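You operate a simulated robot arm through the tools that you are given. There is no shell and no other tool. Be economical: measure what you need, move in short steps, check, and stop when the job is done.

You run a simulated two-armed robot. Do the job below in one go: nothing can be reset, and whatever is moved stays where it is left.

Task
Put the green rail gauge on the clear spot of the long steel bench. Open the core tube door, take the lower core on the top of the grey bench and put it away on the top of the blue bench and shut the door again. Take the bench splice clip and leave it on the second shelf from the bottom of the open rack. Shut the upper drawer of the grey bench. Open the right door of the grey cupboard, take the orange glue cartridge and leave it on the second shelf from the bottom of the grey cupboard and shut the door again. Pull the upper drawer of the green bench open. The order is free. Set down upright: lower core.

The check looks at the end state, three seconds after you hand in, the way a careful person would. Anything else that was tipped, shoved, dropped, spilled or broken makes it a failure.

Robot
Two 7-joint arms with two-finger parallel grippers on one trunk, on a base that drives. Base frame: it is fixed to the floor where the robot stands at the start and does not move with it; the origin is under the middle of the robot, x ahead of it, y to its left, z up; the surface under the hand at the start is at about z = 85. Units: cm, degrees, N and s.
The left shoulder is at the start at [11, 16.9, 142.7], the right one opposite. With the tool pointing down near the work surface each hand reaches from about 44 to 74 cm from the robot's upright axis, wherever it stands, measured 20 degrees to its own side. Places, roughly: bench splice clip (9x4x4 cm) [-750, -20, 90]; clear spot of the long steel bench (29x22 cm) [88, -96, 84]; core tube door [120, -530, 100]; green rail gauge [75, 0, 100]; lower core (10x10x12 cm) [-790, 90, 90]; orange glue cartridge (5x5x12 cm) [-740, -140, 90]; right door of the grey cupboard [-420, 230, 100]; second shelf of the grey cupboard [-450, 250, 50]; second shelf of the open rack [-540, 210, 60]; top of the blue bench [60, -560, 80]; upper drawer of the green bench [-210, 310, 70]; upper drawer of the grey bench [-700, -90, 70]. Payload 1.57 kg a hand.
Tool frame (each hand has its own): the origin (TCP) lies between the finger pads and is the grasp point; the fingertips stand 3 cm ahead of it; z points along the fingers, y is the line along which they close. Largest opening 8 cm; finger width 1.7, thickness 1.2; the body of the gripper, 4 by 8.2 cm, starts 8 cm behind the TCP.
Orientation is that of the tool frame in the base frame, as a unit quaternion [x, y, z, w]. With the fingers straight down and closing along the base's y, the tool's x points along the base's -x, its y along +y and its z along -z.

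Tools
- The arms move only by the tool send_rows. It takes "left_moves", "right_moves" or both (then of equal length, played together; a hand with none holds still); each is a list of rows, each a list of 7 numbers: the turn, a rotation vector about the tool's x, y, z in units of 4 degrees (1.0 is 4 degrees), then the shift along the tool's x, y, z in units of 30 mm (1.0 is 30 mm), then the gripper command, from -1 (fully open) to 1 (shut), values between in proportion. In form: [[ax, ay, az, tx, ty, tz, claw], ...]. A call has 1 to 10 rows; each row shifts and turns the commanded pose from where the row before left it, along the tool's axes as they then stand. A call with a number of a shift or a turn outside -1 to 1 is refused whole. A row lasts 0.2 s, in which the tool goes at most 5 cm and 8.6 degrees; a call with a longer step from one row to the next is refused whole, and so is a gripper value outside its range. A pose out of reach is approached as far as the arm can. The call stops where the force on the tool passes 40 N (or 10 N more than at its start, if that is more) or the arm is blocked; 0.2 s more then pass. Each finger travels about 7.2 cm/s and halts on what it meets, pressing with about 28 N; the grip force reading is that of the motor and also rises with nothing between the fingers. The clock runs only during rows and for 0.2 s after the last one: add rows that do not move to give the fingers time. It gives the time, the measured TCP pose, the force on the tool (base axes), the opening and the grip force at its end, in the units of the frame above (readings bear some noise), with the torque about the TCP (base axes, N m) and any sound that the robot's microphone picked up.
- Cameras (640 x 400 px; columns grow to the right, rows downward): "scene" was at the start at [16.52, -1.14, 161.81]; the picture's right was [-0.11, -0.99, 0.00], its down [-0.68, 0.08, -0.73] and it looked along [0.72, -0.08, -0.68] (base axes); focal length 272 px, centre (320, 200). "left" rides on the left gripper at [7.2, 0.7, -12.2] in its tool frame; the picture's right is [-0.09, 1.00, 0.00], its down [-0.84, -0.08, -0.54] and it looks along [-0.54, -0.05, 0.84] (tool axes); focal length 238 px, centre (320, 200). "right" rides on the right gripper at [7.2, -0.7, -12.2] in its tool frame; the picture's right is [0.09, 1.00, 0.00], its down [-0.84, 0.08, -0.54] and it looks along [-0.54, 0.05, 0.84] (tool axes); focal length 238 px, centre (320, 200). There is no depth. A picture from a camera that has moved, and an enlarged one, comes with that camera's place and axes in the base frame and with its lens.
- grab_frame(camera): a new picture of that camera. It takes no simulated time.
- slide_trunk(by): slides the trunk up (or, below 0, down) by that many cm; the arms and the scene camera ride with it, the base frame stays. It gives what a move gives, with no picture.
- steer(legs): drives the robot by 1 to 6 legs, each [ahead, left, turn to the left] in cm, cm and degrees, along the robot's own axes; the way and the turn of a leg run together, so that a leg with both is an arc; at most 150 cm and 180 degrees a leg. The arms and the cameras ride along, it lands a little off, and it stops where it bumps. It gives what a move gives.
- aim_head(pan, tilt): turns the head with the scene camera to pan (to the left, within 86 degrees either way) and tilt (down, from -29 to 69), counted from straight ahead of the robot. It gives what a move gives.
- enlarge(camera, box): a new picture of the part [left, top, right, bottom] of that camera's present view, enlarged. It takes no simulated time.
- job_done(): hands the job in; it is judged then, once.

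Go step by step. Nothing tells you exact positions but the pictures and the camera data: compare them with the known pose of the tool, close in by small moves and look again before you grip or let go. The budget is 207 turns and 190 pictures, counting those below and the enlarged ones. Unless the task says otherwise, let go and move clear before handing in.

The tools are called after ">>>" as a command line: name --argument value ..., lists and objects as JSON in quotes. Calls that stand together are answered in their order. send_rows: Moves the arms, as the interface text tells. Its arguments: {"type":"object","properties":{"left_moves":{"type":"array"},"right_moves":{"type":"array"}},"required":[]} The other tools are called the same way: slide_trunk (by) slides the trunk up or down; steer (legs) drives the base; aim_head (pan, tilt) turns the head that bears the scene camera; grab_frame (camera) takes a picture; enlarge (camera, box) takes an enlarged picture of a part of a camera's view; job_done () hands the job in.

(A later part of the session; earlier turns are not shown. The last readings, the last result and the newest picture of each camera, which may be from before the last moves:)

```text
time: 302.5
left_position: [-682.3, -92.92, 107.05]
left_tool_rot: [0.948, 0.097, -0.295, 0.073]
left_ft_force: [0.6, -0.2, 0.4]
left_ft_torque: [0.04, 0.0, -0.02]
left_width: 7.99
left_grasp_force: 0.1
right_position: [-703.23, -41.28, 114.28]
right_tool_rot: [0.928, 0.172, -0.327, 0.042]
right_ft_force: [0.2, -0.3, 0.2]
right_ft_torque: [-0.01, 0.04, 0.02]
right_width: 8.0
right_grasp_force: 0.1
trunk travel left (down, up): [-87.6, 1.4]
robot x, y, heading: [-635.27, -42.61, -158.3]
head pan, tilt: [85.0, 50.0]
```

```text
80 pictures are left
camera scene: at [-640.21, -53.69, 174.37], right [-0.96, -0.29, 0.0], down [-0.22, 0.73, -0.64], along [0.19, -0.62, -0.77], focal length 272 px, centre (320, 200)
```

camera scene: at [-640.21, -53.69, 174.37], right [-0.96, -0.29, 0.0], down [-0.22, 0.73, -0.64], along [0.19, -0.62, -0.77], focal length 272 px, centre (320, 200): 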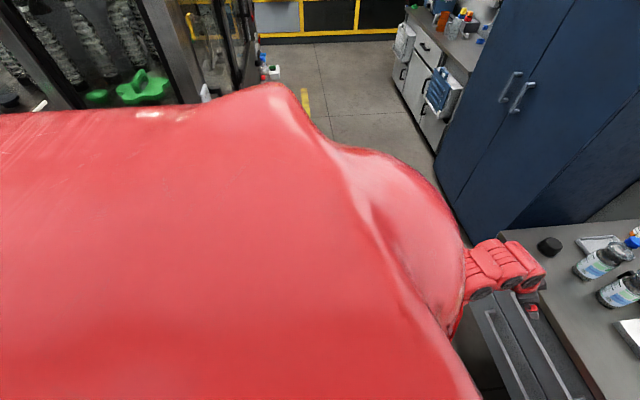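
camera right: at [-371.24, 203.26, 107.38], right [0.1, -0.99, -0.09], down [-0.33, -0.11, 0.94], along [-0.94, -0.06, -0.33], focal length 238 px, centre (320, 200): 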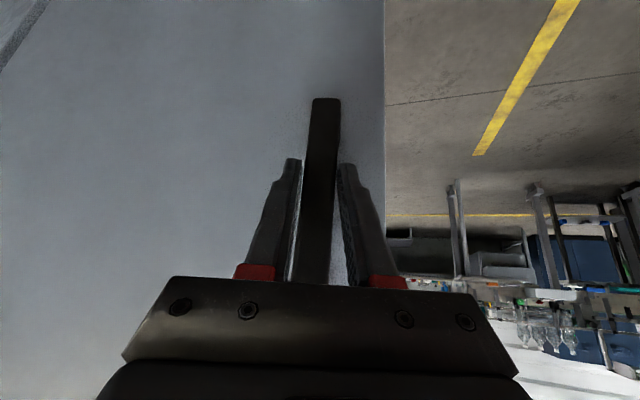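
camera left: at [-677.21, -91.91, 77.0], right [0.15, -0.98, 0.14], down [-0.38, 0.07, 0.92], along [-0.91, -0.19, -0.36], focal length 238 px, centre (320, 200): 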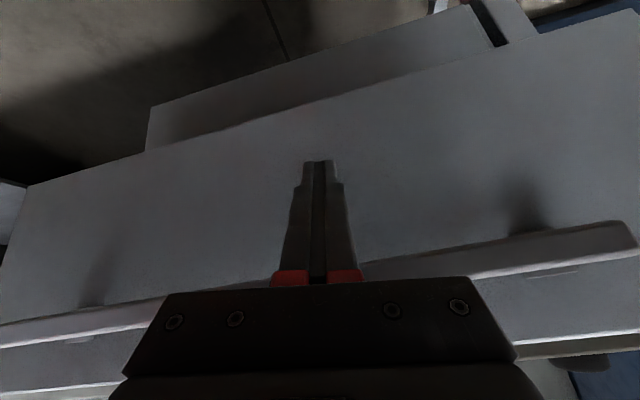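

The base only bumped the machine behind its left. I'll raise the left hand above bottle height, then drive forward, left, and forward again to reach the cartridge.

>>> send_rows --left_moves '[[0, 0, 0, -0.53, 0, -0.71, -1], [0, 0, 0, -0.53, 0, -0.71, -1], [0, 0, 0, -0.53, 0, -0.71, -1]]'

>>> steer --legs '[[28, 0, -1], [0, 26, 0]]'

>>> aim_head --pan 25 --tilt 35

>>> grab_frame --camera "scene"

>>> grab_frame --camera "left"

```text
time: 303.3
left_position: [-682.67, -92.47, 115.13]
left_tool_rot: [0.948, 0.098, -0.294, 0.073]
left_ft_force: [0.2, -1.4, -0.9]
left_ft_torque: [0.03, 0.06, 0.0]
left_width: 8.0
left_grasp_force: 0.0
right_position: [-703.18, -41.39, 114.22]
right_tool_rot: [0.928, 0.173, -0.327, 0.043]
right_ft_force: [0.4, -0.9, 0.1]
right_ft_torque: [0.03, -0.03, 0.02]
right_width: 7.98
right_grasp_force: 0.0
trunk travel left (down, up): [-87.6, 1.4]
robot x, y, heading: [-635.56, -43.04, -158.2]
head pan, tilt: [85.0, 50.0]
```

```text
time: 306.7
left_position: [-700.52, -125.31, 115.08]
left_tool_rot: [0.949, 0.086, -0.295, 0.069]
left_ft_force: [-0.1, 0.5, -0.5]
left_ft_torque: [0.0, 0.02, 0.01]
left_width: 7.99
left_grasp_force: 0.0
right_position: [-720.0, -73.76, 114.27]
right_tool_rot: [0.93, 0.162, -0.328, 0.04]
right_ft_force: [-0.2, -0.1, -0.1]
right_ft_torque: [0.01, 0.02, 0.01]
right_width: 8.0
right_grasp_force: 0.0
trunk travel left (down, up): [-87.6, 1.4]
robot x, y, heading: [-651.82, -77.05, -159.0]
head pan, tilt: [85.0, 50.0]
```

```text
time: 308.0
left_position: [-700.5, -125.44, 115.04]
left_tool_rot: [0.949, 0.087, -0.296, 0.069]
left_ft_force: [-0.7, 0.1, 0.2]
left_ft_torque: [-0.02, -0.03, 0.01]
left_width: 7.98
left_grasp_force: 0.1
right_position: [-719.96, -73.9, 114.28]
right_tool_rot: [0.93, 0.162, -0.327, 0.039]
right_ft_force: [-0.7, 0.3, 0.0]
right_ft_torque: [0.03, 0.02, 0.0]
right_width: 8.01
right_grasp_force: 0.0
trunk travel left (down, up): [-87.6, 1.4]
robot x, y, heading: [-651.86, -77.22, -159.1]
head pan, tilt: [25.0, 35.0]
```

```text
79 pictures are left
camera scene: at [-665.29, -86.57, 176.53], right [-0.72, 0.7, 0.0], down [0.4, 0.41, -0.82], along [-0.57, -0.59, -0.57], focal length 272 px, centre (320, 200)
```

scene: 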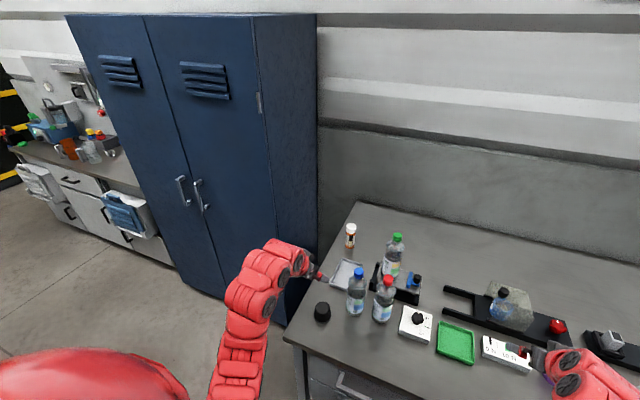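

```text
78 pictures are left
camera left: at [-687.77, -122.91, 120.93], right [0.13, -0.98, 0.13], down [-0.4, 0.07, 0.92], along [-0.91, -0.17, -0.38], focal length 238 px, centre (320, 200)
```

left: 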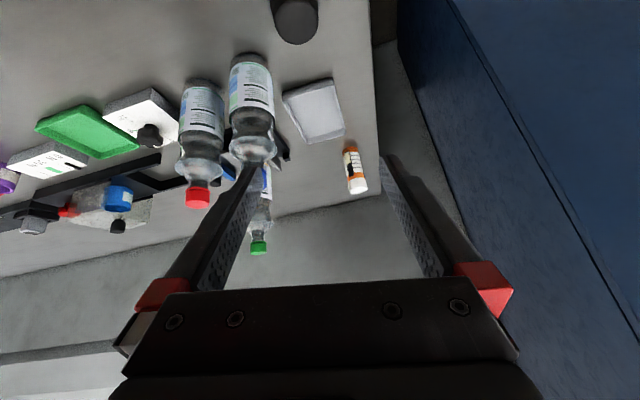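

>>> steer --legs '[[20, 2.5, 0]]'

>>> grab_frame --camera "left"

```text
time: 309.6
left_position: [-718.48, -134.63, 115.12]
left_tool_rot: [0.949, 0.087, -0.295, 0.07]
left_ft_force: [0.1, -1.3, -0.5]
left_ft_torque: [-0.02, -0.01, 0.03]
left_width: 7.98
left_grasp_force: 0.1
right_position: [-737.85, -83.23, 114.31]
right_tool_rot: [0.93, 0.162, -0.328, 0.039]
right_ft_force: [0.1, -0.7, 0.3]
right_ft_torque: [-0.01, -0.01, -0.03]
right_width: 8.01
right_grasp_force: 0.0
trunk travel left (down, up): [-87.6, 1.4]
robot x, y, heading: [-669.83, -86.32, -159.5]
head pan, tilt: [25.0, 35.0]
```

```text
77 pictures are left
camera left: at [-705.73, -132.17, 120.99], right [0.13, -0.98, 0.13], down [-0.4, 0.07, 0.92], along [-0.91, -0.17, -0.38], focal length 238 px, centre (320, 200)
```

left: 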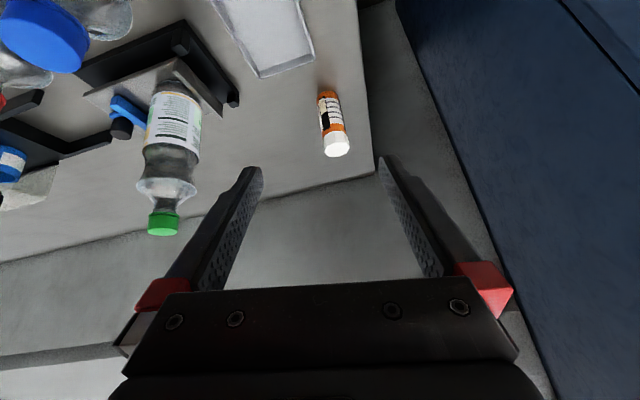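

>>> send_rows --left_moves '[[0, 0, 0, -0.27, 0.09, 1, -1], [0, 0, 0, -0.27, 0.09, 1, -1], [0, 0, 0, -0.27, 0.09, 1, -1], [0, 0, 0, -0.27, 0.09, 1, -1], [0, 0, 0, -0.27, 0.09, 1, -1], [0, 0, 0, -0.27, 0.09, 1, -1]]'

>>> grab_frame --camera "left"

```text
time: 311.0
left_position: [-732.18, -140.18, 103.28]
left_tool_rot: [0.949, 0.086, -0.294, 0.069]
left_ft_force: [0.4, 0.0, -0.1]
left_ft_torque: [0.0, 0.02, -0.02]
left_width: 8.01
left_grasp_force: 0.0
right_position: [-737.94, -83.13, 114.11]
right_tool_rot: [0.93, 0.163, -0.326, 0.04]
right_ft_force: [0.1, 0.2, -0.7]
right_ft_torque: [0.0, 0.03, 0.04]
right_width: 8.0
right_grasp_force: 0.1
trunk travel left (down, up): [-87.6, 1.4]
robot x, y, heading: [-669.68, -86.68, -159.7]
head pan, tilt: [25.0, 35.0]
```

```text
76 pictures are left
camera left: at [-719.56, -137.75, 109.13], right [0.13, -0.98, 0.13], down [-0.4, 0.07, 0.91], along [-0.91, -0.17, -0.38], focal length 238 px, centre (320, 200)
```

left: 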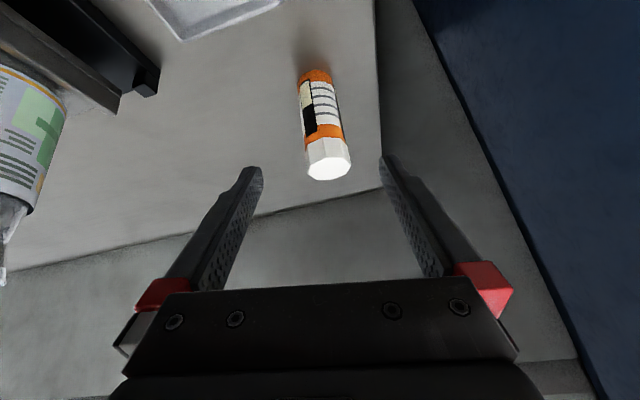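

>>> send_rows --left_moves '[[0, 0, 0, 0, 0.03, 0.9, -1], [0, 0, 0, 0, 0.03, 0.9, -1], [0, 0, 0, 0, 0, 0.9, -1], [0, 0, 0, 0, 0, 0.9, -1], [0, 0, 0, 0, 0, 0.4, -1], [0, 0, 0, 0, 0, 0, 1], [0, 0, 0, 0, 0, 0, 1], [0, 0, 0, 0, 0, 0, 1], [0, 0, 0, 0, 0, 0, 1]]'

>>> grab_frame --camera "left"

```text
time: 313.0
left_position: [-735.36, -141.49, 98.3]
left_tool_rot: [0.949, 0.086, -0.295, 0.07]
left_ft_force: [-0.3, 0.3, 0.1]
left_ft_torque: [-0.04, 0.03, -0.02]
left_width: 0.01
left_grasp_force: 20.9
left hand out of reach, approached as far as the arm can: row 3, 4, 5
right_position: [-737.84, -83.22, 114.31]
right_tool_rot: [0.93, 0.162, -0.327, 0.039]
right_ft_force: [-0.3, -0.5, -0.4]
right_ft_torque: [0.01, 0.01, 0.0]
right_width: 7.96
right_grasp_force: 0.0
trunk travel left (down, up): [-87.6, 1.4]
robot x, y, heading: [-669.49, -86.61, -159.5]
head pan, tilt: [25.0, 35.0]
```

```text
75 pictures are left
camera left: at [-722.71, -138.98, 104.14], right [0.13, -0.98, 0.13], down [-0.4, 0.07, 0.92], along [-0.91, -0.17, -0.38], focal length 238 px, centre (320, 200)
```

left: 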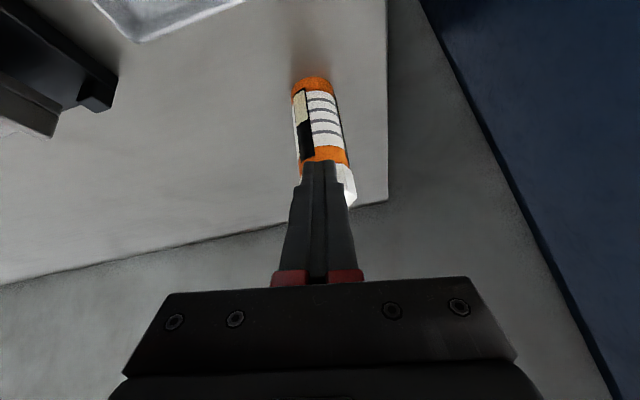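

>>> send_rows --left_moves '[[0, 0, 0, 0, 0, -0.3, 0], [0, 0, 0, 0, 0, 0, -1], [0, 0, 0, 0, 0, 0, -1], [0, 0, 0, 0, 0, 0, -1]]'

>>> slide_trunk --by -6

>>> grab_frame --camera "left"

```text
time: 314.0
left_position: [-734.9, -141.33, 99.05]
left_tool_rot: [0.949, 0.086, -0.296, 0.069]
left_ft_force: [0.0, 0.7, -0.3]
left_ft_torque: [-0.01, -0.01, 0.01]
left_width: 7.98
left_grasp_force: 0.1
right_position: [-737.83, -83.14, 114.34]
right_tool_rot: [0.93, 0.162, -0.327, 0.039]
right_ft_force: [0.0, 0.0, -0.1]
right_ft_torque: [0.0, 0.0, 0.05]
right_width: 8.0
right_grasp_force: 0.1
trunk travel left (down, up): [-87.6, 1.4]
robot x, y, heading: [-670.12, -86.33, -159.6]
head pan, tilt: [25.0, 35.0]
```

```text
time: 315.0
left_position: [-734.93, -141.31, 92.89]
left_tool_rot: [0.949, 0.086, -0.295, 0.069]
left_ft_force: [0.5, 0.4, 0.2]
left_ft_torque: [0.01, -0.01, 0.0]
left_width: 8.03
left_grasp_force: 0.1
right_position: [-737.91, -83.2, 108.31]
right_tool_rot: [0.93, 0.162, -0.327, 0.039]
right_ft_force: [0.2, -0.6, -0.2]
right_ft_torque: [0.02, 0.0, -0.01]
right_width: 8.01
right_grasp_force: 0.1
trunk travel left (down, up): [-81.6, 7.4]
robot x, y, heading: [-669.72, -86.76, -159.5]
head pan, tilt: [25.0, 35.0]
```

```text
74 pictures are left
camera left: at [-722.22, -138.81, 98.85], right [0.13, -0.98, 0.13], down [-0.4, 0.07, 0.92], along [-0.91, -0.17, -0.38], focal length 238 px, centre (320, 200)
```

left: 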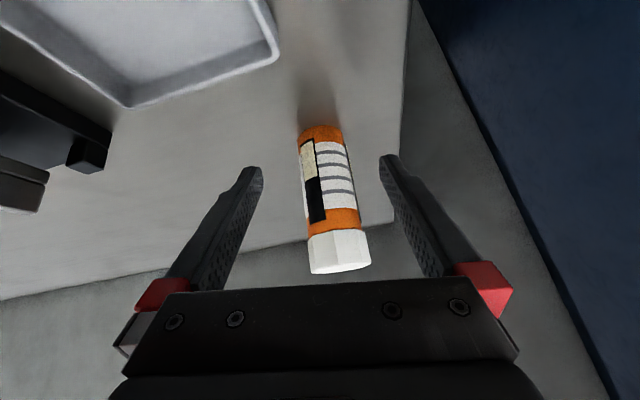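

>>> send_rows --left_moves '[[0, 0, 0, -0.5, 0.07, 0.38, -1], [0, 0, 0, -0.5, 0.07, 0.38, -1], [0, 0, 0, 0, 0, 0, 1], [0, 0, 0, 0, 0, 0, 1], [0, 0, 0, 0, 0, 0, 1], [0, 0, 0, 0, 0, 0, 1]]'

>>> grab_frame --camera "left"

```text
time: 316.4
left_position: [-735.79, -141.49, 92.81]
left_tool_rot: [0.949, 0.085, -0.295, 0.069]
left_ft_force: [0.1, 0.1, 0.1]
left_ft_torque: [-0.01, 0.03, -0.01]
left_width: 0.01
left_grasp_force: 21.6
left hand out of reach, approached as far as the arm can: row 1, 2
right_position: [-737.91, -83.17, 108.23]
right_tool_rot: [0.93, 0.162, -0.327, 0.039]
right_ft_force: [-1.1, -0.1, -0.6]
right_ft_torque: [-0.01, 0.0, 0.03]
right_width: 8.02
right_grasp_force: 0.0
trunk travel left (down, up): [-81.6, 7.4]
robot x, y, heading: [-669.43, -86.72, -159.8]
head pan, tilt: [25.0, 35.0]
```

```text
73 pictures are left
camera left: at [-723.08, -139.09, 98.78], right [0.13, -0.98, 0.13], down [-0.4, 0.07, 0.91], along [-0.91, -0.17, -0.38], focal length 238 px, centre (320, 200)
```

left: 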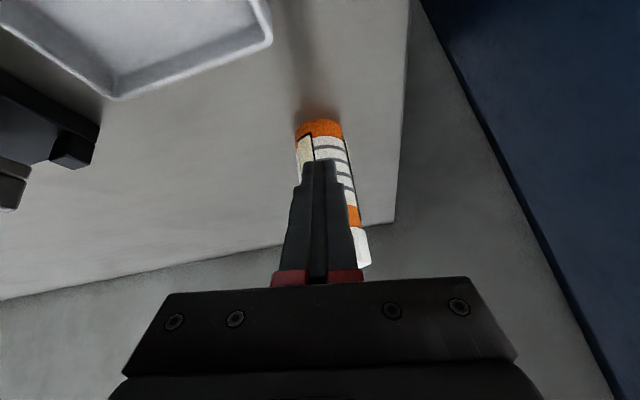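

>>> send_rows --left_moves '[[0, 0, 0, 0.1, 0, 0, 0], [0, 0, 0, 0, 0, 0, -1], [0, 0, 0, 0, 0, 0, -1], [0, 0, 0, 0, 0, 0, -1]]'

>>> steer --legs '[[3.5, 0, 0]]'

>>> grab_frame --camera "left"

```text
time: 317.4
left_position: [-735.38, -141.39, 92.97]
left_tool_rot: [0.949, 0.086, -0.295, 0.069]
left_ft_force: [-0.1, 0.5, 0.1]
left_ft_torque: [-0.01, -0.01, 0.04]
left_width: 7.98
left_grasp_force: 0.0
right_position: [-737.88, -83.19, 108.32]
right_tool_rot: [0.93, 0.162, -0.327, 0.04]
right_ft_force: [0.1, -0.4, 0.2]
right_ft_torque: [-0.03, -0.01, 0.01]
right_width: 8.02
right_grasp_force: 0.0
trunk travel left (down, up): [-81.6, 7.4]
robot x, y, heading: [-669.87, -86.92, -159.5]
head pan, tilt: [25.0, 35.0]
```

```text
time: 318.3
left_position: [-738.32, -142.8, 93.08]
left_tool_rot: [0.949, 0.087, -0.296, 0.07]
left_ft_force: [0.5, -0.1, 0.5]
left_ft_torque: [0.0, -0.03, 0.04]
left_width: 8.01
left_grasp_force: 0.0
right_position: [-740.77, -84.22, 108.5]
right_tool_rot: [0.93, 0.162, -0.329, 0.04]
right_ft_force: [0.3, 0.1, 0.1]
right_ft_torque: [-0.03, 0.0, 0.04]
right_width: 8.01
right_grasp_force: 0.0
trunk travel left (down, up): [-81.6, 7.4]
robot x, y, heading: [-673.23, -87.73, -159.3]
head pan, tilt: [25.0, 35.0]
```

```text
72 pictures are left
camera left: at [-725.7, -140.2, 98.87], right [0.13, -0.98, 0.13], down [-0.39, 0.07, 0.92], along [-0.91, -0.17, -0.38], focal length 238 px, centre (320, 200)
```

left: 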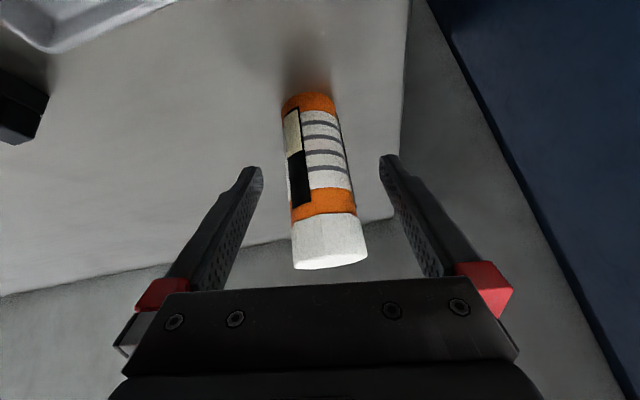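

>>> send_rows --left_moves '[[0, 0, 0, 0, 0, 0, 1], [0, 0, 0, 0, 0, 0, 1], [0, 0, 0, 0, 0, 0, 1], [0, 0, 0, 0, 0, 0, 1]]'

>>> slide_trunk --by 7

>>> grab_frame --camera "left"

```text
time: 319.3
left_position: [-738.61, -142.79, 92.9]
left_tool_rot: [0.949, 0.087, -0.295, 0.07]
left_ft_force: [0.3, 0.5, 3.7]
left_ft_torque: [0.1, 0.14, 0.0]
left_width: 4.3
left_grasp_force: 28.0
right_position: [-740.97, -84.48, 108.28]
right_tool_rot: [0.93, 0.163, -0.327, 0.04]
right_ft_force: [0.0, 0.5, -0.1]
right_ft_torque: [0.03, 0.0, 0.01]
right_width: 8.0
right_grasp_force: 0.0
trunk travel left (down, up): [-81.6, 7.4]
robot x, y, heading: [-672.89, -87.77, -159.5]
head pan, tilt: [25.0, 35.0]
```

```text
time: 320.3
left_position: [-738.74, -142.71, 99.69]
left_tool_rot: [0.949, 0.086, -0.296, 0.069]
left_ft_force: [0.5, -0.3, -2.3]
left_ft_torque: [0.03, -0.03, 0.02]
left_width: 4.3
left_grasp_force: 28.3
right_position: [-741.07, -84.43, 115.25]
right_tool_rot: [0.93, 0.162, -0.327, 0.04]
right_ft_force: [0.2, 0.6, 0.2]
right_ft_torque: [0.01, -0.01, 0.0]
right_width: 8.0
right_grasp_force: 0.1
trunk travel left (down, up): [-88.6, 0.4]
robot x, y, heading: [-673.02, -87.55, -159.3]
head pan, tilt: [25.0, 35.0]
```

```text
71 pictures are left
camera left: at [-725.99, -140.32, 105.59], right [0.13, -0.98, 0.13], down [-0.4, 0.07, 0.91], along [-0.91, -0.17, -0.38], focal length 238 px, centre (320, 200)
```

left: 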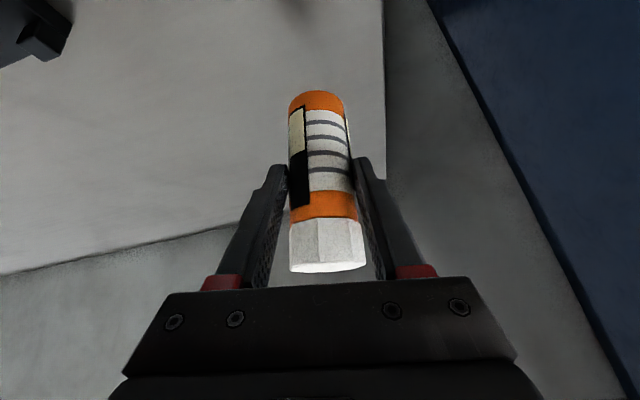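

The cartridge is held. Retracting up along the tool axis, then backing off the bench.

>>> send_rows --left_moves '[[0, 0, 0, 0, 0, -1, 1], [0, 0, 0, 0, 0, -1, 1], [0, 0, 0, 0, 0, -1, 1], [0, 0, 0, 0, 0, -1, 1], [0, 0, 0, 0, 0, -1, 1], [0, 0, 0, 0, 0, -1, 1], [0, 0, 0, 0, 0, 0, 1]]'

>>> steer --legs '[[-40, 0, 0]]'

>>> aim_head --pan -25 --tilt 35

>>> grab_frame --camera "scene"

```text
time: 321.9
left_position: [-728.86, -139.63, 114.37]
left_tool_rot: [0.949, 0.087, -0.295, 0.069]
left_ft_force: [-0.8, 0.3, -1.9]
left_ft_torque: [-0.01, -0.07, -0.02]
left_width: 4.31
left_grasp_force: 28.4
right_position: [-741.1, -84.49, 115.29]
right_tool_rot: [0.93, 0.161, -0.327, 0.039]
right_ft_force: [0.2, -0.4, 0.2]
right_ft_torque: [-0.04, -0.04, 0.0]
right_width: 8.02
right_grasp_force: 0.1
trunk travel left (down, up): [-88.6, 0.4]
robot x, y, heading: [-672.99, -87.91, -159.4]
head pan, tilt: [25.0, 35.0]
```

```text
time: 324.4
left_position: [-691.13, -125.53, 114.42]
left_tool_rot: [0.949, 0.087, -0.295, 0.069]
left_ft_force: [0.1, -0.5, -2.1]
left_ft_torque: [0.01, -0.03, -0.02]
left_width: 4.28
left_grasp_force: 27.5
right_position: [-703.63, -70.42, 115.25]
right_tool_rot: [0.93, 0.163, -0.326, 0.039]
right_ft_force: [0.3, 0.2, -0.4]
right_ft_torque: [-0.02, -0.03, -0.01]
right_width: 8.01
right_grasp_force: 0.0
trunk travel left (down, up): [-88.6, 0.4]
robot x, y, heading: [-635.36, -73.96, -159.3]
head pan, tilt: [25.0, 35.0]
```

```text
time: 325.6
left_position: [-691.1, -125.56, 114.39]
left_tool_rot: [0.949, 0.087, -0.295, 0.069]
left_ft_force: [0.2, 0.0, -2.8]
left_ft_torque: [0.03, -0.06, -0.01]
left_width: 4.29
left_grasp_force: 27.6
right_position: [-703.66, -70.4, 115.17]
right_tool_rot: [0.93, 0.162, -0.328, 0.039]
right_ft_force: [-0.1, -0.2, -0.6]
right_ft_torque: [0.02, 0.03, 0.04]
right_width: 7.98
right_grasp_force: 0.1
trunk travel left (down, up): [-88.6, 0.4]
robot x, y, heading: [-635.48, -73.64, -159.4]
head pan, tilt: [-25.0, 35.0]
```

```text
70 pictures are left
camera scene: at [-651.61, -76.06, 177.53], right [0.07, 1.0, 0.0], down [0.57, -0.04, -0.82], along [-0.82, 0.06, -0.57], focal length 272 px, centre (320, 200)
```

scene: 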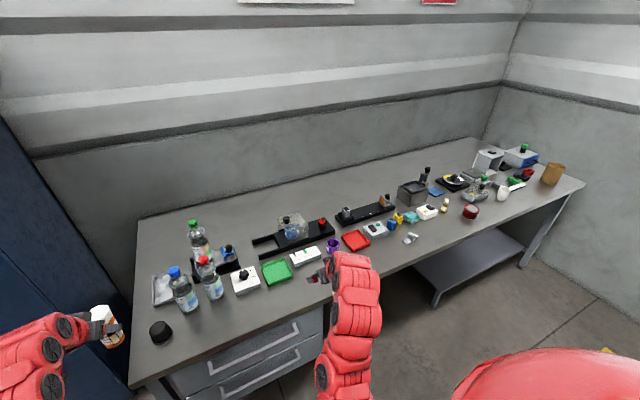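

The splice clip is at about (-746, -25). Driving right and forward to bring the right hand over it.

>>> steer --legs '[[0, -57, 0], [14, 0, 0]]'

>>> grab_frame --camera "right"

>>> grab_frame --camera "scene"

```text
time: 329.8
left_position: [-724.22, -77.37, 114.55]
left_tool_rot: [0.948, 0.09, -0.295, 0.071]
left_ft_force: [0.1, 0.3, -1.8]
left_ft_torque: [0.02, -0.05, 0.0]
left_width: 4.3
left_grasp_force: 27.0
right_position: [-736.7, -22.32, 115.35]
right_tool_rot: [0.929, 0.165, -0.328, 0.04]
right_ft_force: [-0.1, -0.4, -0.8]
right_ft_torque: [-0.02, 0.0, -0.01]
right_width: 7.98
right_grasp_force: 0.0
trunk travel left (down, up): [-88.6, 0.4]
robot x, y, heading: [-668.43, -25.39, -159.2]
head pan, tilt: [-25.0, 35.0]
```

```text
69 pictures are left
camera right: at [-724.42, -17.57, 120.4], right [0.4, -0.91, -0.09], down [-0.26, -0.21, 0.94], along [-0.88, -0.35, -0.32], focal length 238 px, centre (320, 200)
```

right: 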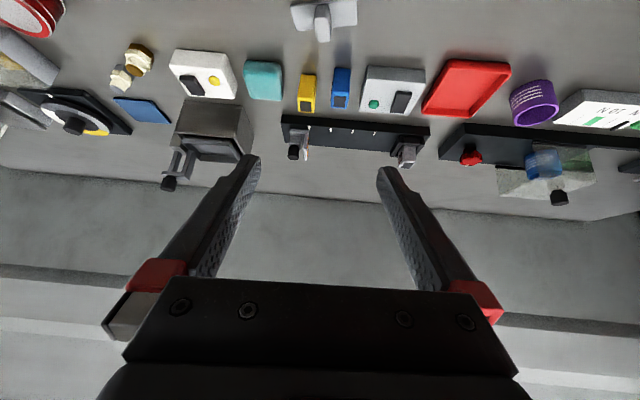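

```text
68 pictures are left
camera scene: at [-684.73, -27.72, 177.56], right [0.07, 1.0, 0.0], down [0.57, -0.04, -0.82], along [-0.82, 0.06, -0.57], focal length 272 px, centre (320, 200)
```

scene: 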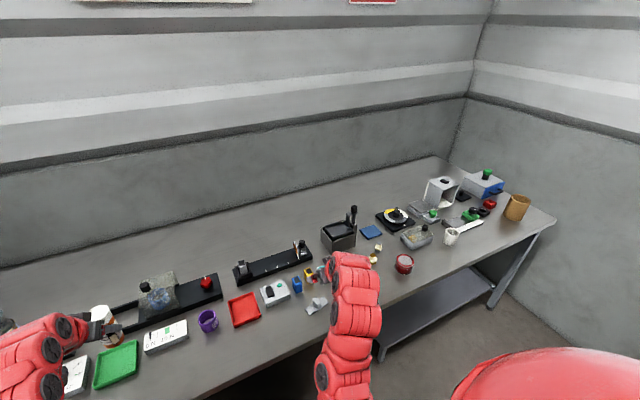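

>>> enlarge --camera "right" --box '[260, 0, 390, 80]'

>>> enlarge --camera "scene" --box '[280, 250, 380, 330]'

```text
4.92 times, centred on (325, 40) of right
camera zoom: at [-724.42, -17.57, 120.4], right [0.4, -0.91, -0.09], down [-0.26, -0.21, 0.94], along [-0.88, -0.35, -0.32], focal length 1173 px, centre (295, 988)
```

zoom: 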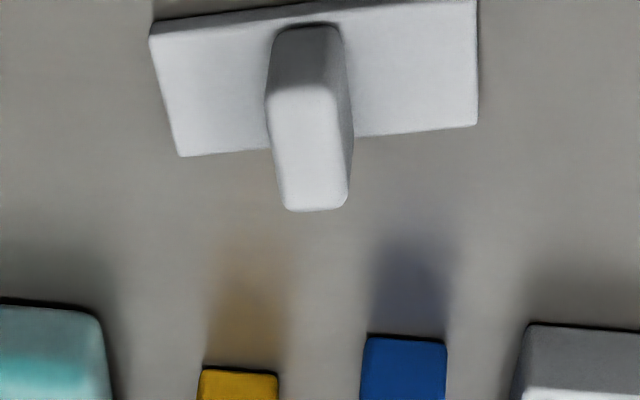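

```text
5.00 times, centred on (330, 290) of scene
camera zoom: at [-684.73, -27.72, 177.56], right [0.07, 1.0, 0.0], down [0.57, -0.04, -0.82], along [-0.82, 0.06, -0.57], focal length 1361 px, centre (270, -250)
```

zoom: 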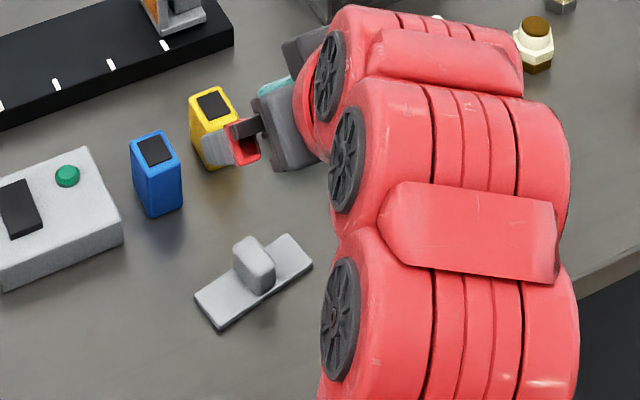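

>>> send_rows --right_moves '[[0, 0, 0, 1, -0.05, 1, -1], [0, 0, 0, 1, -0.05, 1, -1], [0, 0, 0, 1, -0.05, 1, -1], [0, 0, 0, 0, 0, 1, -1], [0, 0, 0, 0, 0, 1, -1], [0, 0, 0, 0, 0, 0.8, -1]]'

>>> grab_frame --camera "right"

```text
time: 331.2
left_position: [-724.42, -77.47, 114.32]
left_tool_rot: [0.949, 0.09, -0.294, 0.07]
left_ft_force: [0.3, -0.4, -2.1]
left_ft_torque: [0.0, -0.03, 0.02]
left_width: 4.28
left_grasp_force: 27.6
right_position: [-740.99, -22.66, 95.98]
right_tool_rot: [0.93, 0.165, -0.327, 0.04]
right_ft_force: [-1.0, -0.1, 0.1]
right_ft_torque: [0.01, -0.02, 0.03]
right_width: 8.01
right_grasp_force: 0.1
trunk travel left (down, up): [-88.6, 0.4]
robot x, y, heading: [-669.12, -25.21, -159.1]
head pan, tilt: [-25.0, 35.0]
```

```text
65 pictures are left
camera right: at [-728.61, -17.86, 101.08], right [0.4, -0.91, -0.09], down [-0.27, -0.21, 0.94], along [-0.88, -0.35, -0.33], focal length 238 px, centre (320, 200)
```

right: 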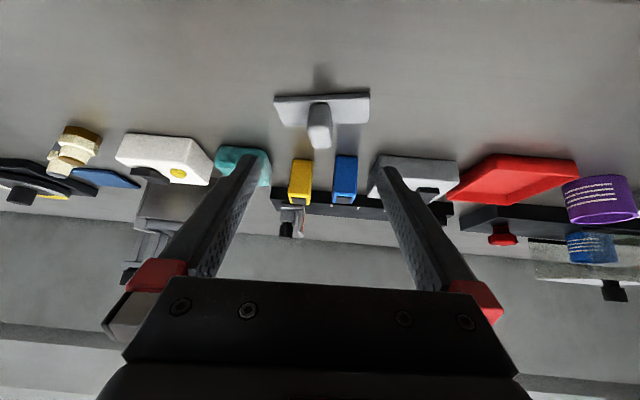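

>>> send_rows --right_moves '[[0, 0, 0, 0.38, -0.06, 0.8, -0.3], [0, 0, 0, 0, 0, 0.7, -0.3], [0, 0, 0, 0, 0, 0.5, -0.3], [0, 0, 0, 0, 0, 0.33, -0.3]]'

>>> grab_frame --camera "right"

```text
time: 332.2
left_position: [-724.44, -77.36, 114.43]
left_tool_rot: [0.949, 0.09, -0.294, 0.07]
left_ft_force: [-0.3, -0.9, -2.1]
left_ft_torque: [0.04, -0.05, 0.03]
left_width: 4.27
left_grasp_force: 29.0
right_position: [-744.34, -23.51, 89.93]
right_tool_rot: [0.93, 0.166, -0.327, 0.041]
right_ft_force: [0.1, 0.8, 0.2]
right_ft_torque: [-0.01, -0.02, -0.02]
right_width: 5.23
right_grasp_force: 0.0
trunk travel left (down, up): [-88.6, 0.4]
robot x, y, heading: [-669.06, -25.16, -159.0]
head pan, tilt: [-25.0, 35.0]
```

```text
64 pictures are left
camera right: at [-731.95, -18.63, 94.86], right [0.4, -0.91, -0.09], down [-0.26, -0.21, 0.94], along [-0.88, -0.35, -0.32], focal length 238 px, centre (320, 200)
```

right: 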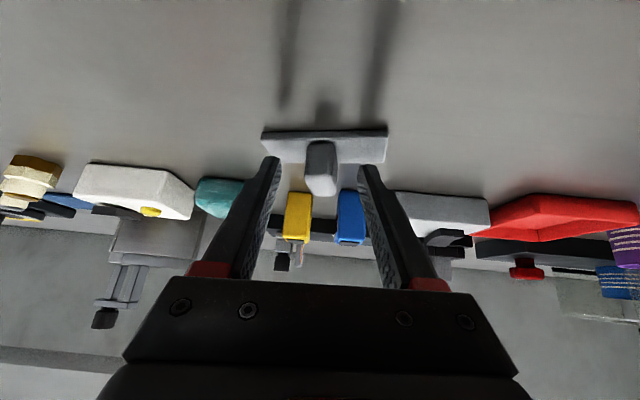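

>>> send_rows --right_moves '[[0, 0, 0, 0, 0, 0.2, -0.3], [0, 0, 0, 0, 0, 0, 1], [0, 0, 0, 0, 0, 0, 1], [0, 0, 0, 0, 0, 0, 1], [0, 0, 0, 0, 0, 0, 1]]'

>>> grab_frame --camera "right"

```text
time: 333.4
left_position: [-724.26, -77.58, 114.5]
left_tool_rot: [0.949, 0.09, -0.295, 0.071]
left_ft_force: [-0.5, -0.4, -3.0]
left_ft_torque: [0.04, -0.02, -0.02]
left_width: 4.27
left_grasp_force: 27.7
right_position: [-744.61, -23.44, 89.3]
right_tool_rot: [0.93, 0.165, -0.326, 0.04]
right_ft_force: [0.4, -0.5, 1.2]
right_ft_torque: [-0.15, -0.08, 0.06]
right_width: 1.89
right_grasp_force: 27.8
trunk travel left (down, up): [-88.6, 0.4]
robot x, y, heading: [-668.75, -25.31, -159.0]
head pan, tilt: [-25.0, 35.0]
```

```text
63 pictures are left
camera right: at [-732.22, -18.76, 94.46], right [0.4, -0.91, -0.09], down [-0.26, -0.21, 0.94], along [-0.88, -0.35, -0.32], focal length 238 px, centre (320, 200)
```

right: 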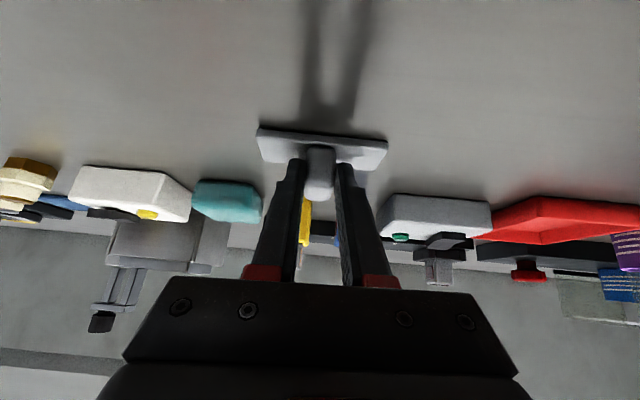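

>>> send_rows --right_moves '[[0, 0, 0, -0.6, 0, -0.76, 1], [0, 0, 0, -0.6, 0, -0.76, 1], [0, 0, 0, -0.6, 0, -0.76, 1], [0, 0, 0, -0.6, 0, -0.76, 1], [0, 0, 0, -0.6, 0, -0.76, 1], [0, 0, 0, -0.6, 0, -0.76, 1], [0, 0, 0, -0.6, 0, -0.76, 1]]'

>>> steer --legs '[[-45, 0, 0]]'

>>> grab_frame --camera "right"

```text
time: 335.0
left_position: [-724.21, -77.5, 114.44]
left_tool_rot: [0.949, 0.09, -0.294, 0.07]
left_ft_force: [0.1, 0.0, -2.0]
left_ft_torque: [-0.02, -0.04, 0.0]
left_width: 4.26
left_grasp_force: 28.3
right_position: [-744.28, -24.08, 109.6]
right_tool_rot: [0.93, 0.165, -0.326, 0.04]
right_ft_force: [0.3, 1.0, -0.4]
right_ft_torque: [-0.01, -0.04, -0.03]
right_width: 1.89
right_grasp_force: 27.7
trunk travel left (down, up): [-88.6, 0.4]
robot x, y, heading: [-669.32, -25.13, -159.1]
head pan, tilt: [-25.0, 35.0]
```

```text
time: 337.7
left_position: [-683.38, -61.65, 114.37]
left_tool_rot: [0.949, 0.088, -0.295, 0.07]
left_ft_force: [-0.6, 0.4, -1.7]
left_ft_torque: [0.01, -0.05, -0.02]
left_width: 4.29
left_grasp_force: 27.8
right_position: [-703.22, -8.22, 109.58]
right_tool_rot: [0.93, 0.163, -0.326, 0.039]
right_ft_force: [0.3, 0.4, -0.8]
right_ft_torque: [0.04, 0.01, -0.01]
right_width: 1.88
right_grasp_force: 28.4
trunk travel left (down, up): [-88.6, 0.4]
robot x, y, heading: [-627.77, -9.53, -159.2]
head pan, tilt: [-25.0, 35.0]
```

```text
62 pictures are left
camera right: at [-690.82, -3.44, 114.65], right [0.4, -0.91, -0.09], down [-0.27, -0.21, 0.94], along [-0.88, -0.35, -0.33], focal length 238 px, centre (320, 200)
```

right: 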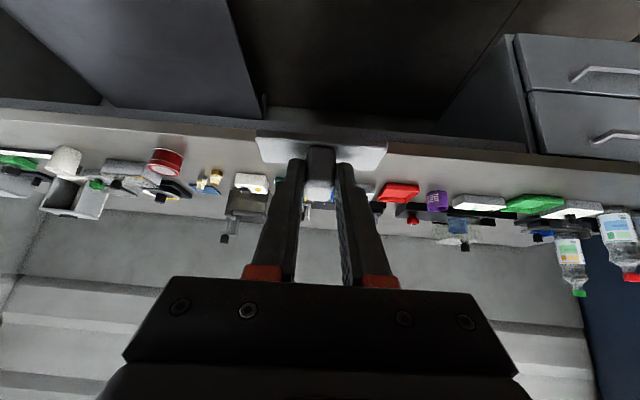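

Both items are held. Now to the rack: I'll slide over, back along the lane into the open area, turn to face the rack and approach.

>>> steer --legs '[[0, -85, 0], [-100, 0, 0], [-90, 0, 0], [0, 75, 0], [0, 0, -90]]'

>>> aim_head --pan 10 --tilt 35

>>> grab_frame --camera "scene"

```text
time: 346.7
left_position: [-624.0, 54.07, 114.61]
left_tool_rot: [0.949, 0.081, -0.296, 0.068]
left_ft_force: [-0.3, 0.8, -2.3]
left_ft_torque: [-0.03, -0.04, 0.0]
left_width: 4.26
left_grasp_force: 28.3
right_position: [-642.93, 107.42, 109.48]
right_tool_rot: [0.931, 0.159, -0.326, 0.04]
right_ft_force: [0.3, 0.6, -0.4]
right_ft_torque: [-0.01, -0.03, 0.02]
right_width: 1.91
right_grasp_force: 27.9
trunk travel left (down, up): [-88.6, 0.4]
robot x, y, heading: [-567.9, 104.74, -159.7]
head pan, tilt: [-25.0, 35.0]
stopped in leg 2: the robot was blocked; the commanded pose is now the measured one
```

```text
time: 347.7
left_position: [-623.79, 54.0, 114.52]
left_tool_rot: [0.949, 0.082, -0.297, 0.069]
left_ft_force: [0.3, -0.1, -2.2]
left_ft_torque: [-0.03, -0.03, 0.02]
left_width: 4.29
left_grasp_force: 27.6
right_position: [-642.96, 107.45, 109.56]
right_tool_rot: [0.931, 0.16, -0.326, 0.041]
right_ft_force: [-0.1, -0.6, -0.6]
right_ft_torque: [0.01, 0.02, 0.0]
right_width: 1.88
right_grasp_force: 28.3
trunk travel left (down, up): [-88.6, 0.4]
robot x, y, heading: [-567.49, 104.68, -159.6]
head pan, tilt: [10.0, 35.0]
```

```text
61 pictures are left
camera scene: at [-582.73, 98.02, 177.53], right [-0.5, 0.86, 0.0], down [0.5, 0.29, -0.82], along [-0.71, -0.41, -0.57], focal length 272 px, centre (320, 200)
```

scene: 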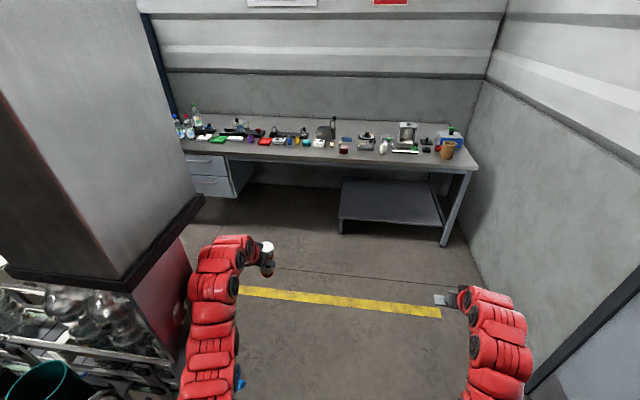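

The base grazed the conveyor frame; I came in about 10 cm farther right, so I'll shift right and back through again.

>>> steer --legs '[[8, 0, 0], [0, -13, 0], [-100, 0, 0], [-15, 0, 0], [0, 75, 0], [0, 0, -90]]'

>>> grab_frame --camera "scene"

```text
time: 363.0
left_position: [-496.11, 141.23, 114.55]
left_tool_rot: [0.728, -0.615, -0.256, -0.163]
left_ft_force: [-0.5, -0.1, -2.0]
left_ft_torque: [-0.03, 0.0, -0.01]
left_width: 4.26
left_grasp_force: 27.4
right_position: [-442.7, 160.18, 109.55]
right_tool_rot: [0.771, -0.546, -0.257, -0.204]
right_ft_force: [-0.7, -0.3, -0.5]
right_ft_torque: [0.02, 0.0, -0.02]
right_width: 1.92
right_grasp_force: 28.5
trunk travel left (down, up): [-88.6, 0.4]
robot x, y, heading: [-445.04, 84.81, 110.1]
head pan, tilt: [10.0, 35.0]
```

```text
60 pictures are left
camera scene: at [-451.93, 99.94, 177.53], right [0.86, 0.5, 0.0], down [0.29, -0.5, -0.82], along [-0.41, 0.71, -0.57], focal length 272 px, centre (320, 200)
```

scene: 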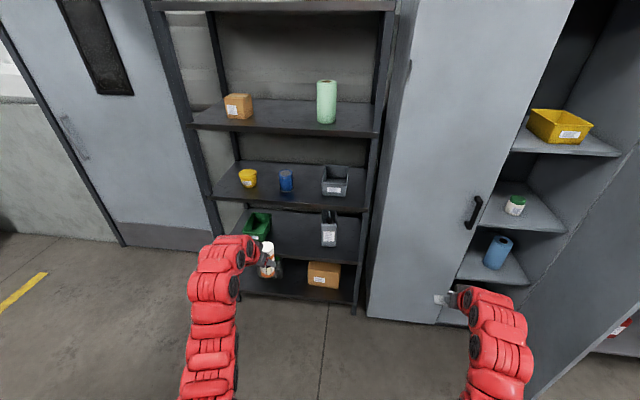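

I can see the free gap on the rack's second shelf between the green bin and the grey can. I'll come in diagonally with the right hand, trunk lowered.

>>> steer --legs '[[0, 0, 46], [0, -43, 0]]'

>>> slide_trunk --by -40

>>> steer --legs '[[28, 0, 0]]'

>>> grab_frame --camera "right"

>>> grab_frame --camera "scene"

```text
time: 367.7
left_position: [-503.52, 125.96, 114.41]
left_tool_rot: [0.911, -0.279, -0.3, -0.049]
left_ft_force: [-1.0, -0.8, -1.8]
left_ft_torque: [-0.02, -0.02, 0.0]
left_width: 4.28
left_grasp_force: 28.0
right_position: [-480.4, 177.8, 109.58]
right_tool_rot: [0.923, -0.2, -0.317, -0.087]
right_ft_force: [-0.4, -0.1, -0.2]
right_ft_torque: [0.02, 0.02, 0.0]
right_width: 1.89
right_grasp_force: 28.4
trunk travel left (down, up): [-88.6, 0.4]
robot x, y, heading: [-427.33, 123.87, 156.6]
head pan, tilt: [10.0, 35.0]
```

```text
time: 371.5
left_position: [-503.57, 125.99, 74.44]
left_tool_rot: [0.911, -0.279, -0.3, -0.049]
left_ft_force: [-0.1, 0.7, -1.3]
left_ft_torque: [0.02, -0.02, 0.0]
left_width: 4.27
left_grasp_force: 28.4
right_position: [-480.23, 177.86, 69.7]
right_tool_rot: [0.923, -0.2, -0.317, -0.087]
right_ft_force: [-0.1, 0.0, -0.4]
right_ft_torque: [0.0, -0.02, 0.01]
right_width: 1.88
right_grasp_force: 27.9
trunk travel left (down, up): [-48.6, 40.4]
robot x, y, heading: [-427.85, 124.27, 156.4]
head pan, tilt: [10.0, 35.0]
```

```text
time: 373.4
left_position: [-529.27, 137.5, 74.5]
left_tool_rot: [0.911, -0.279, -0.3, -0.049]
left_ft_force: [-0.4, 0.5, -2.2]
left_ft_torque: [-0.02, -0.02, 0.0]
left_width: 4.25
left_grasp_force: 28.1
right_position: [-505.9, 189.12, 69.52]
right_tool_rot: [0.923, -0.201, -0.317, -0.086]
right_ft_force: [0.3, -0.9, -0.6]
right_ft_torque: [0.0, -0.02, -0.04]
right_width: 1.89
right_grasp_force: 27.6
trunk travel left (down, up): [-48.6, 40.4]
robot x, y, heading: [-453.17, 135.28, 156.3]
head pan, tilt: [10.0, 35.0]
```

```text
59 pictures are left
camera right: at [-493.59, 183.85, 74.61], right [-0.36, -0.93, -0.09], down [-0.34, 0.04, 0.94], along [-0.87, 0.37, -0.33], focal length 238 px, centre (320, 200)
```

right: 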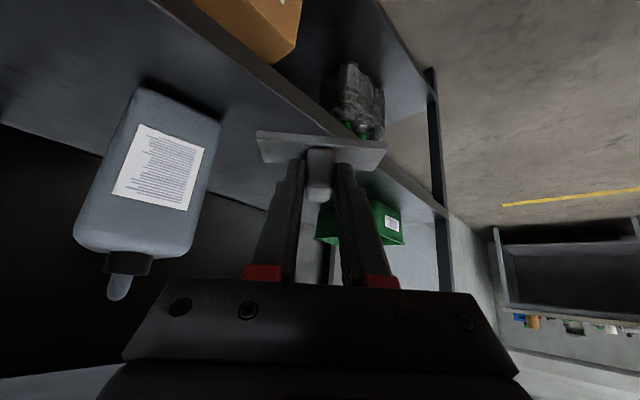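

```text
58 pictures are left
camera scene: at [-468.93, 140.41, 137.52], right [0.24, 0.97, 0.0], down [0.56, -0.14, -0.82], along [-0.8, 0.19, -0.57], focal length 272 px, centre (320, 200)
```

scene: 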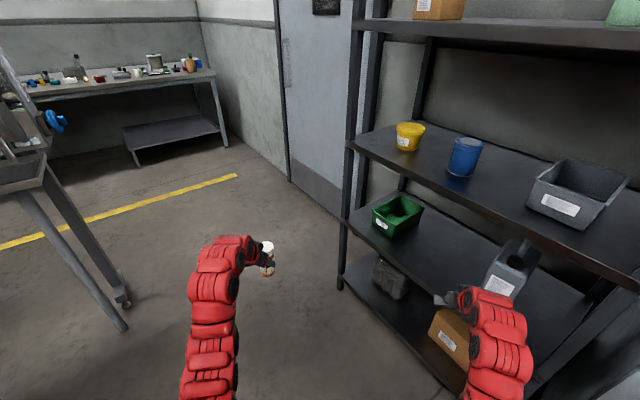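

>>> steer --legs '[[26, -1, 0]]'

>>> grab_frame --camera "right"

>>> grab_frame --camera "scene"

```text
time: 375.3
left_position: [-552.68, 149.13, 74.4]
left_tool_rot: [0.91, -0.281, -0.301, -0.049]
left_ft_force: [1.5, 0.0, -1.1]
left_ft_torque: [-0.01, -0.03, -0.02]
left_width: 4.27
left_grasp_force: 28.0
right_position: [-529.14, 200.74, 69.43]
right_tool_rot: [0.923, -0.202, -0.317, -0.088]
right_ft_force: [0.1, 0.3, -0.1]
right_ft_torque: [-0.01, 0.0, -0.01]
right_width: 1.87
right_grasp_force: 28.0
trunk travel left (down, up): [-48.6, 40.4]
robot x, y, heading: [-476.87, 146.79, 155.9]
head pan, tilt: [10.0, 35.0]
```

```text
57 pictures are left
camera right: at [-516.89, 195.5, 74.59], right [-0.36, -0.93, -0.09], down [-0.34, 0.04, 0.94], along [-0.87, 0.37, -0.33], focal length 238 px, centre (320, 200)
```

right: 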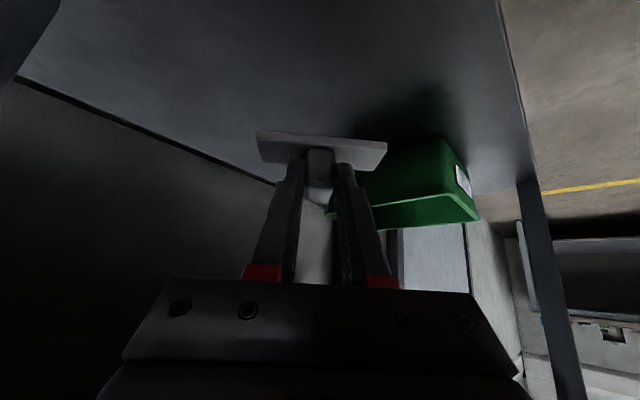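

```text
56 pictures are left
camera scene: at [-492.43, 151.96, 137.51], right [0.24, 0.97, 0.0], down [0.56, -0.14, -0.82], along [-0.79, 0.2, -0.57], focal length 272 px, centre (320, 200)
```

scene: 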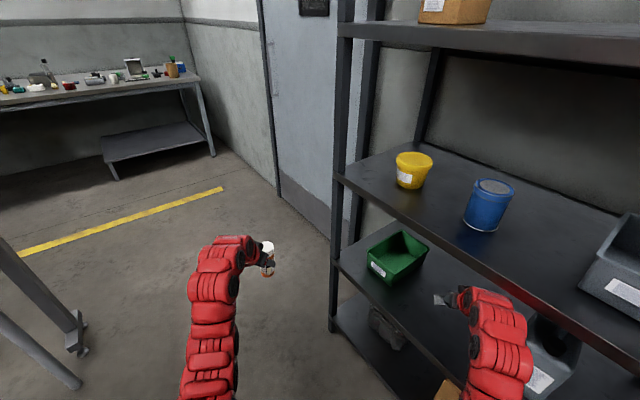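

>>> slide_trunk --by -5.5

>>> send_rows --right_moves '[[0, 0, 0, 0.1, 0, 0.13, 1], [0, 0, 0, 0.1, 0, 0.13, 1], [0, 0, 0, 0.1, 0, 0.13, 1], [0, 0, 0, 0.1, 0, 0.13, 1], [0, 0, 0, 0.1, 0, 0.13, 1], [0, 0, 0, 0.1, 0, 0.13, 1]]'

>>> grab_frame --camera "right"

```text
time: 376.3
left_position: [-552.63, 149.24, 69.02]
left_tool_rot: [0.911, -0.281, -0.299, -0.05]
left_ft_force: [0.2, -0.4, -1.5]
left_ft_torque: [-0.01, -0.07, -0.01]
left_width: 4.28
left_grasp_force: 27.8
right_position: [-529.1, 200.74, 64.09]
right_tool_rot: [0.923, -0.202, -0.317, -0.087]
right_ft_force: [-0.2, -0.2, -0.5]
right_ft_torque: [0.01, -0.05, 0.02]
right_width: 1.88
right_grasp_force: 27.7
trunk travel left (down, up): [-43.1, 45.9]
robot x, y, heading: [-476.28, 146.41, 156.0]
head pan, tilt: [10.0, 35.0]
```

```text
time: 377.7
left_position: [-552.59, 149.15, 69.07]
left_tool_rot: [0.91, -0.282, -0.299, -0.049]
left_ft_force: [-0.2, -0.1, -2.0]
left_ft_torque: [0.0, -0.04, 0.01]
left_width: 4.25
left_grasp_force: 27.7
right_position: [-529.11, 200.82, 61.15]
right_tool_rot: [0.922, -0.202, -0.318, -0.087]
right_ft_force: [0.1, -0.5, -0.6]
right_ft_torque: [0.01, -0.02, 0.01]
right_width: 1.9
right_grasp_force: 28.0
trunk travel left (down, up): [-43.1, 45.9]
robot x, y, heading: [-476.81, 146.58, 156.3]
head pan, tilt: [10.0, 35.0]
```

```text
55 pictures are left
camera right: at [-516.81, 195.59, 66.22], right [-0.36, -0.93, -0.09], down [-0.34, 0.04, 0.94], along [-0.87, 0.37, -0.33], focal length 238 px, centre (320, 200)
```

right: 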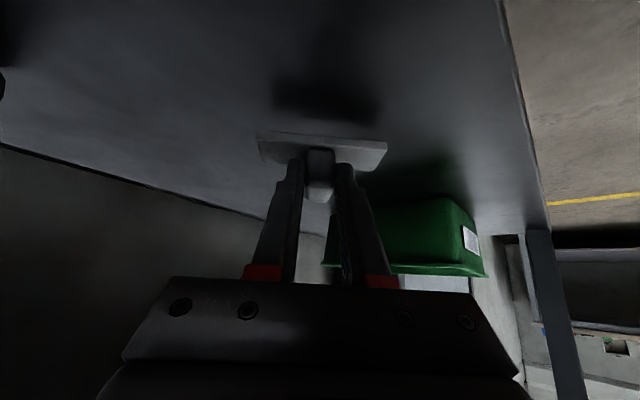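

>>> send_rows --right_moves '[[0, 0, 0, 0.1, 0, 0.13, 1], [0, 0, 0, 0.1, 0, 0.13, 1], [0, 0, 0, 0.1, 0, 0.13, 1], [0, 0, 0, 0.1, 0, 0.13, 1], [0, 0, 0, 0.06, 0, 0.08, 1], [0, 0, 0, 0.06, 0, 0.08, 1], [0, 0, 0, 0.06, 0, 0.08, 1], [0, 0, 0, 0.06, 0, 0.08, 1]]'

```text
time: 379.5
left_position: [-552.34, 149.11, 69.45]
left_tool_rot: [0.91, -0.281, -0.301, -0.05]
left_ft_force: [0.7, 0.6, -1.8]
left_ft_torque: [-0.03, -0.03, 0.04]
left_width: 4.27
left_grasp_force: 28.1
right_position: [-529.06, 201.01, 58.55]
right_tool_rot: [0.921, -0.202, -0.322, -0.09]
right_ft_force: [2.9, 4.1, 36.6]
right_ft_torque: [-0.66, 0.62, 0.0]
right_width: 1.95
right_grasp_force: 28.1
trunk travel left (down, up): [-43.1, 45.9]
robot x, y, heading: [-476.54, 146.56, 155.9]
head pan, tilt: [10.0, 35.0]
```

Contact on the shelf. Easing and releasing the clip, then withdrawing along the fingers.

>>> send_rows --right_moves '[[0, 0, 0, -0.05, 0, -0.07, 1], [0, 0, 0, 0, 0, 0, 0.4], [0, 0, 0, 0, 0, 0, -0.3], [0, 0, 0, 0, 0, 0, -0.3], [0, 0, 0, 0, 0, -0.5, -0.3], [0, 0, 0, 0, 0, -0.8, -0.3], [0, 0, 0, 0, 0, -0.8, -0.3]]'

>>> grab_frame --camera "right"

```text
time: 381.1
left_position: [-552.59, 149.05, 68.95]
left_tool_rot: [0.91, -0.281, -0.3, -0.049]
left_ft_force: [0.1, 0.9, -1.2]
left_ft_torque: [-0.01, -0.03, -0.02]
left_width: 4.25
left_grasp_force: 27.9
right_position: [-525.48, 199.0, 63.18]
right_tool_rot: [0.923, -0.202, -0.315, -0.087]
right_ft_force: [-0.4, 0.9, -0.4]
right_ft_torque: [-0.01, -0.04, 0.0]
right_width: 5.22
right_grasp_force: 0.0
trunk travel left (down, up): [-43.1, 45.9]
robot x, y, heading: [-476.76, 146.79, 156.1]
head pan, tilt: [10.0, 35.0]
```

```text
54 pictures are left
camera right: at [-513.3, 193.75, 68.21], right [-0.36, -0.93, -0.09], down [-0.34, 0.04, 0.94], along [-0.87, 0.37, -0.33], focal length 238 px, centre (320, 200)
```

right: 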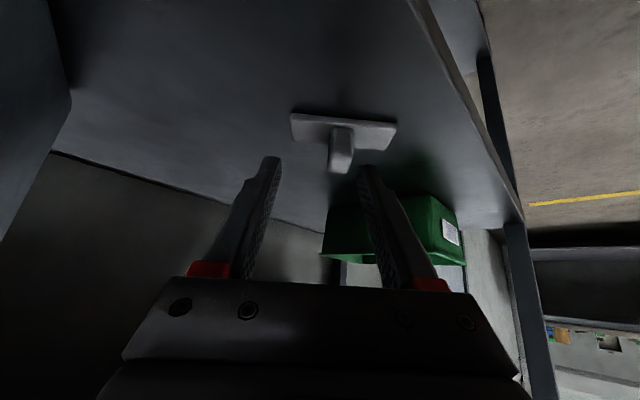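

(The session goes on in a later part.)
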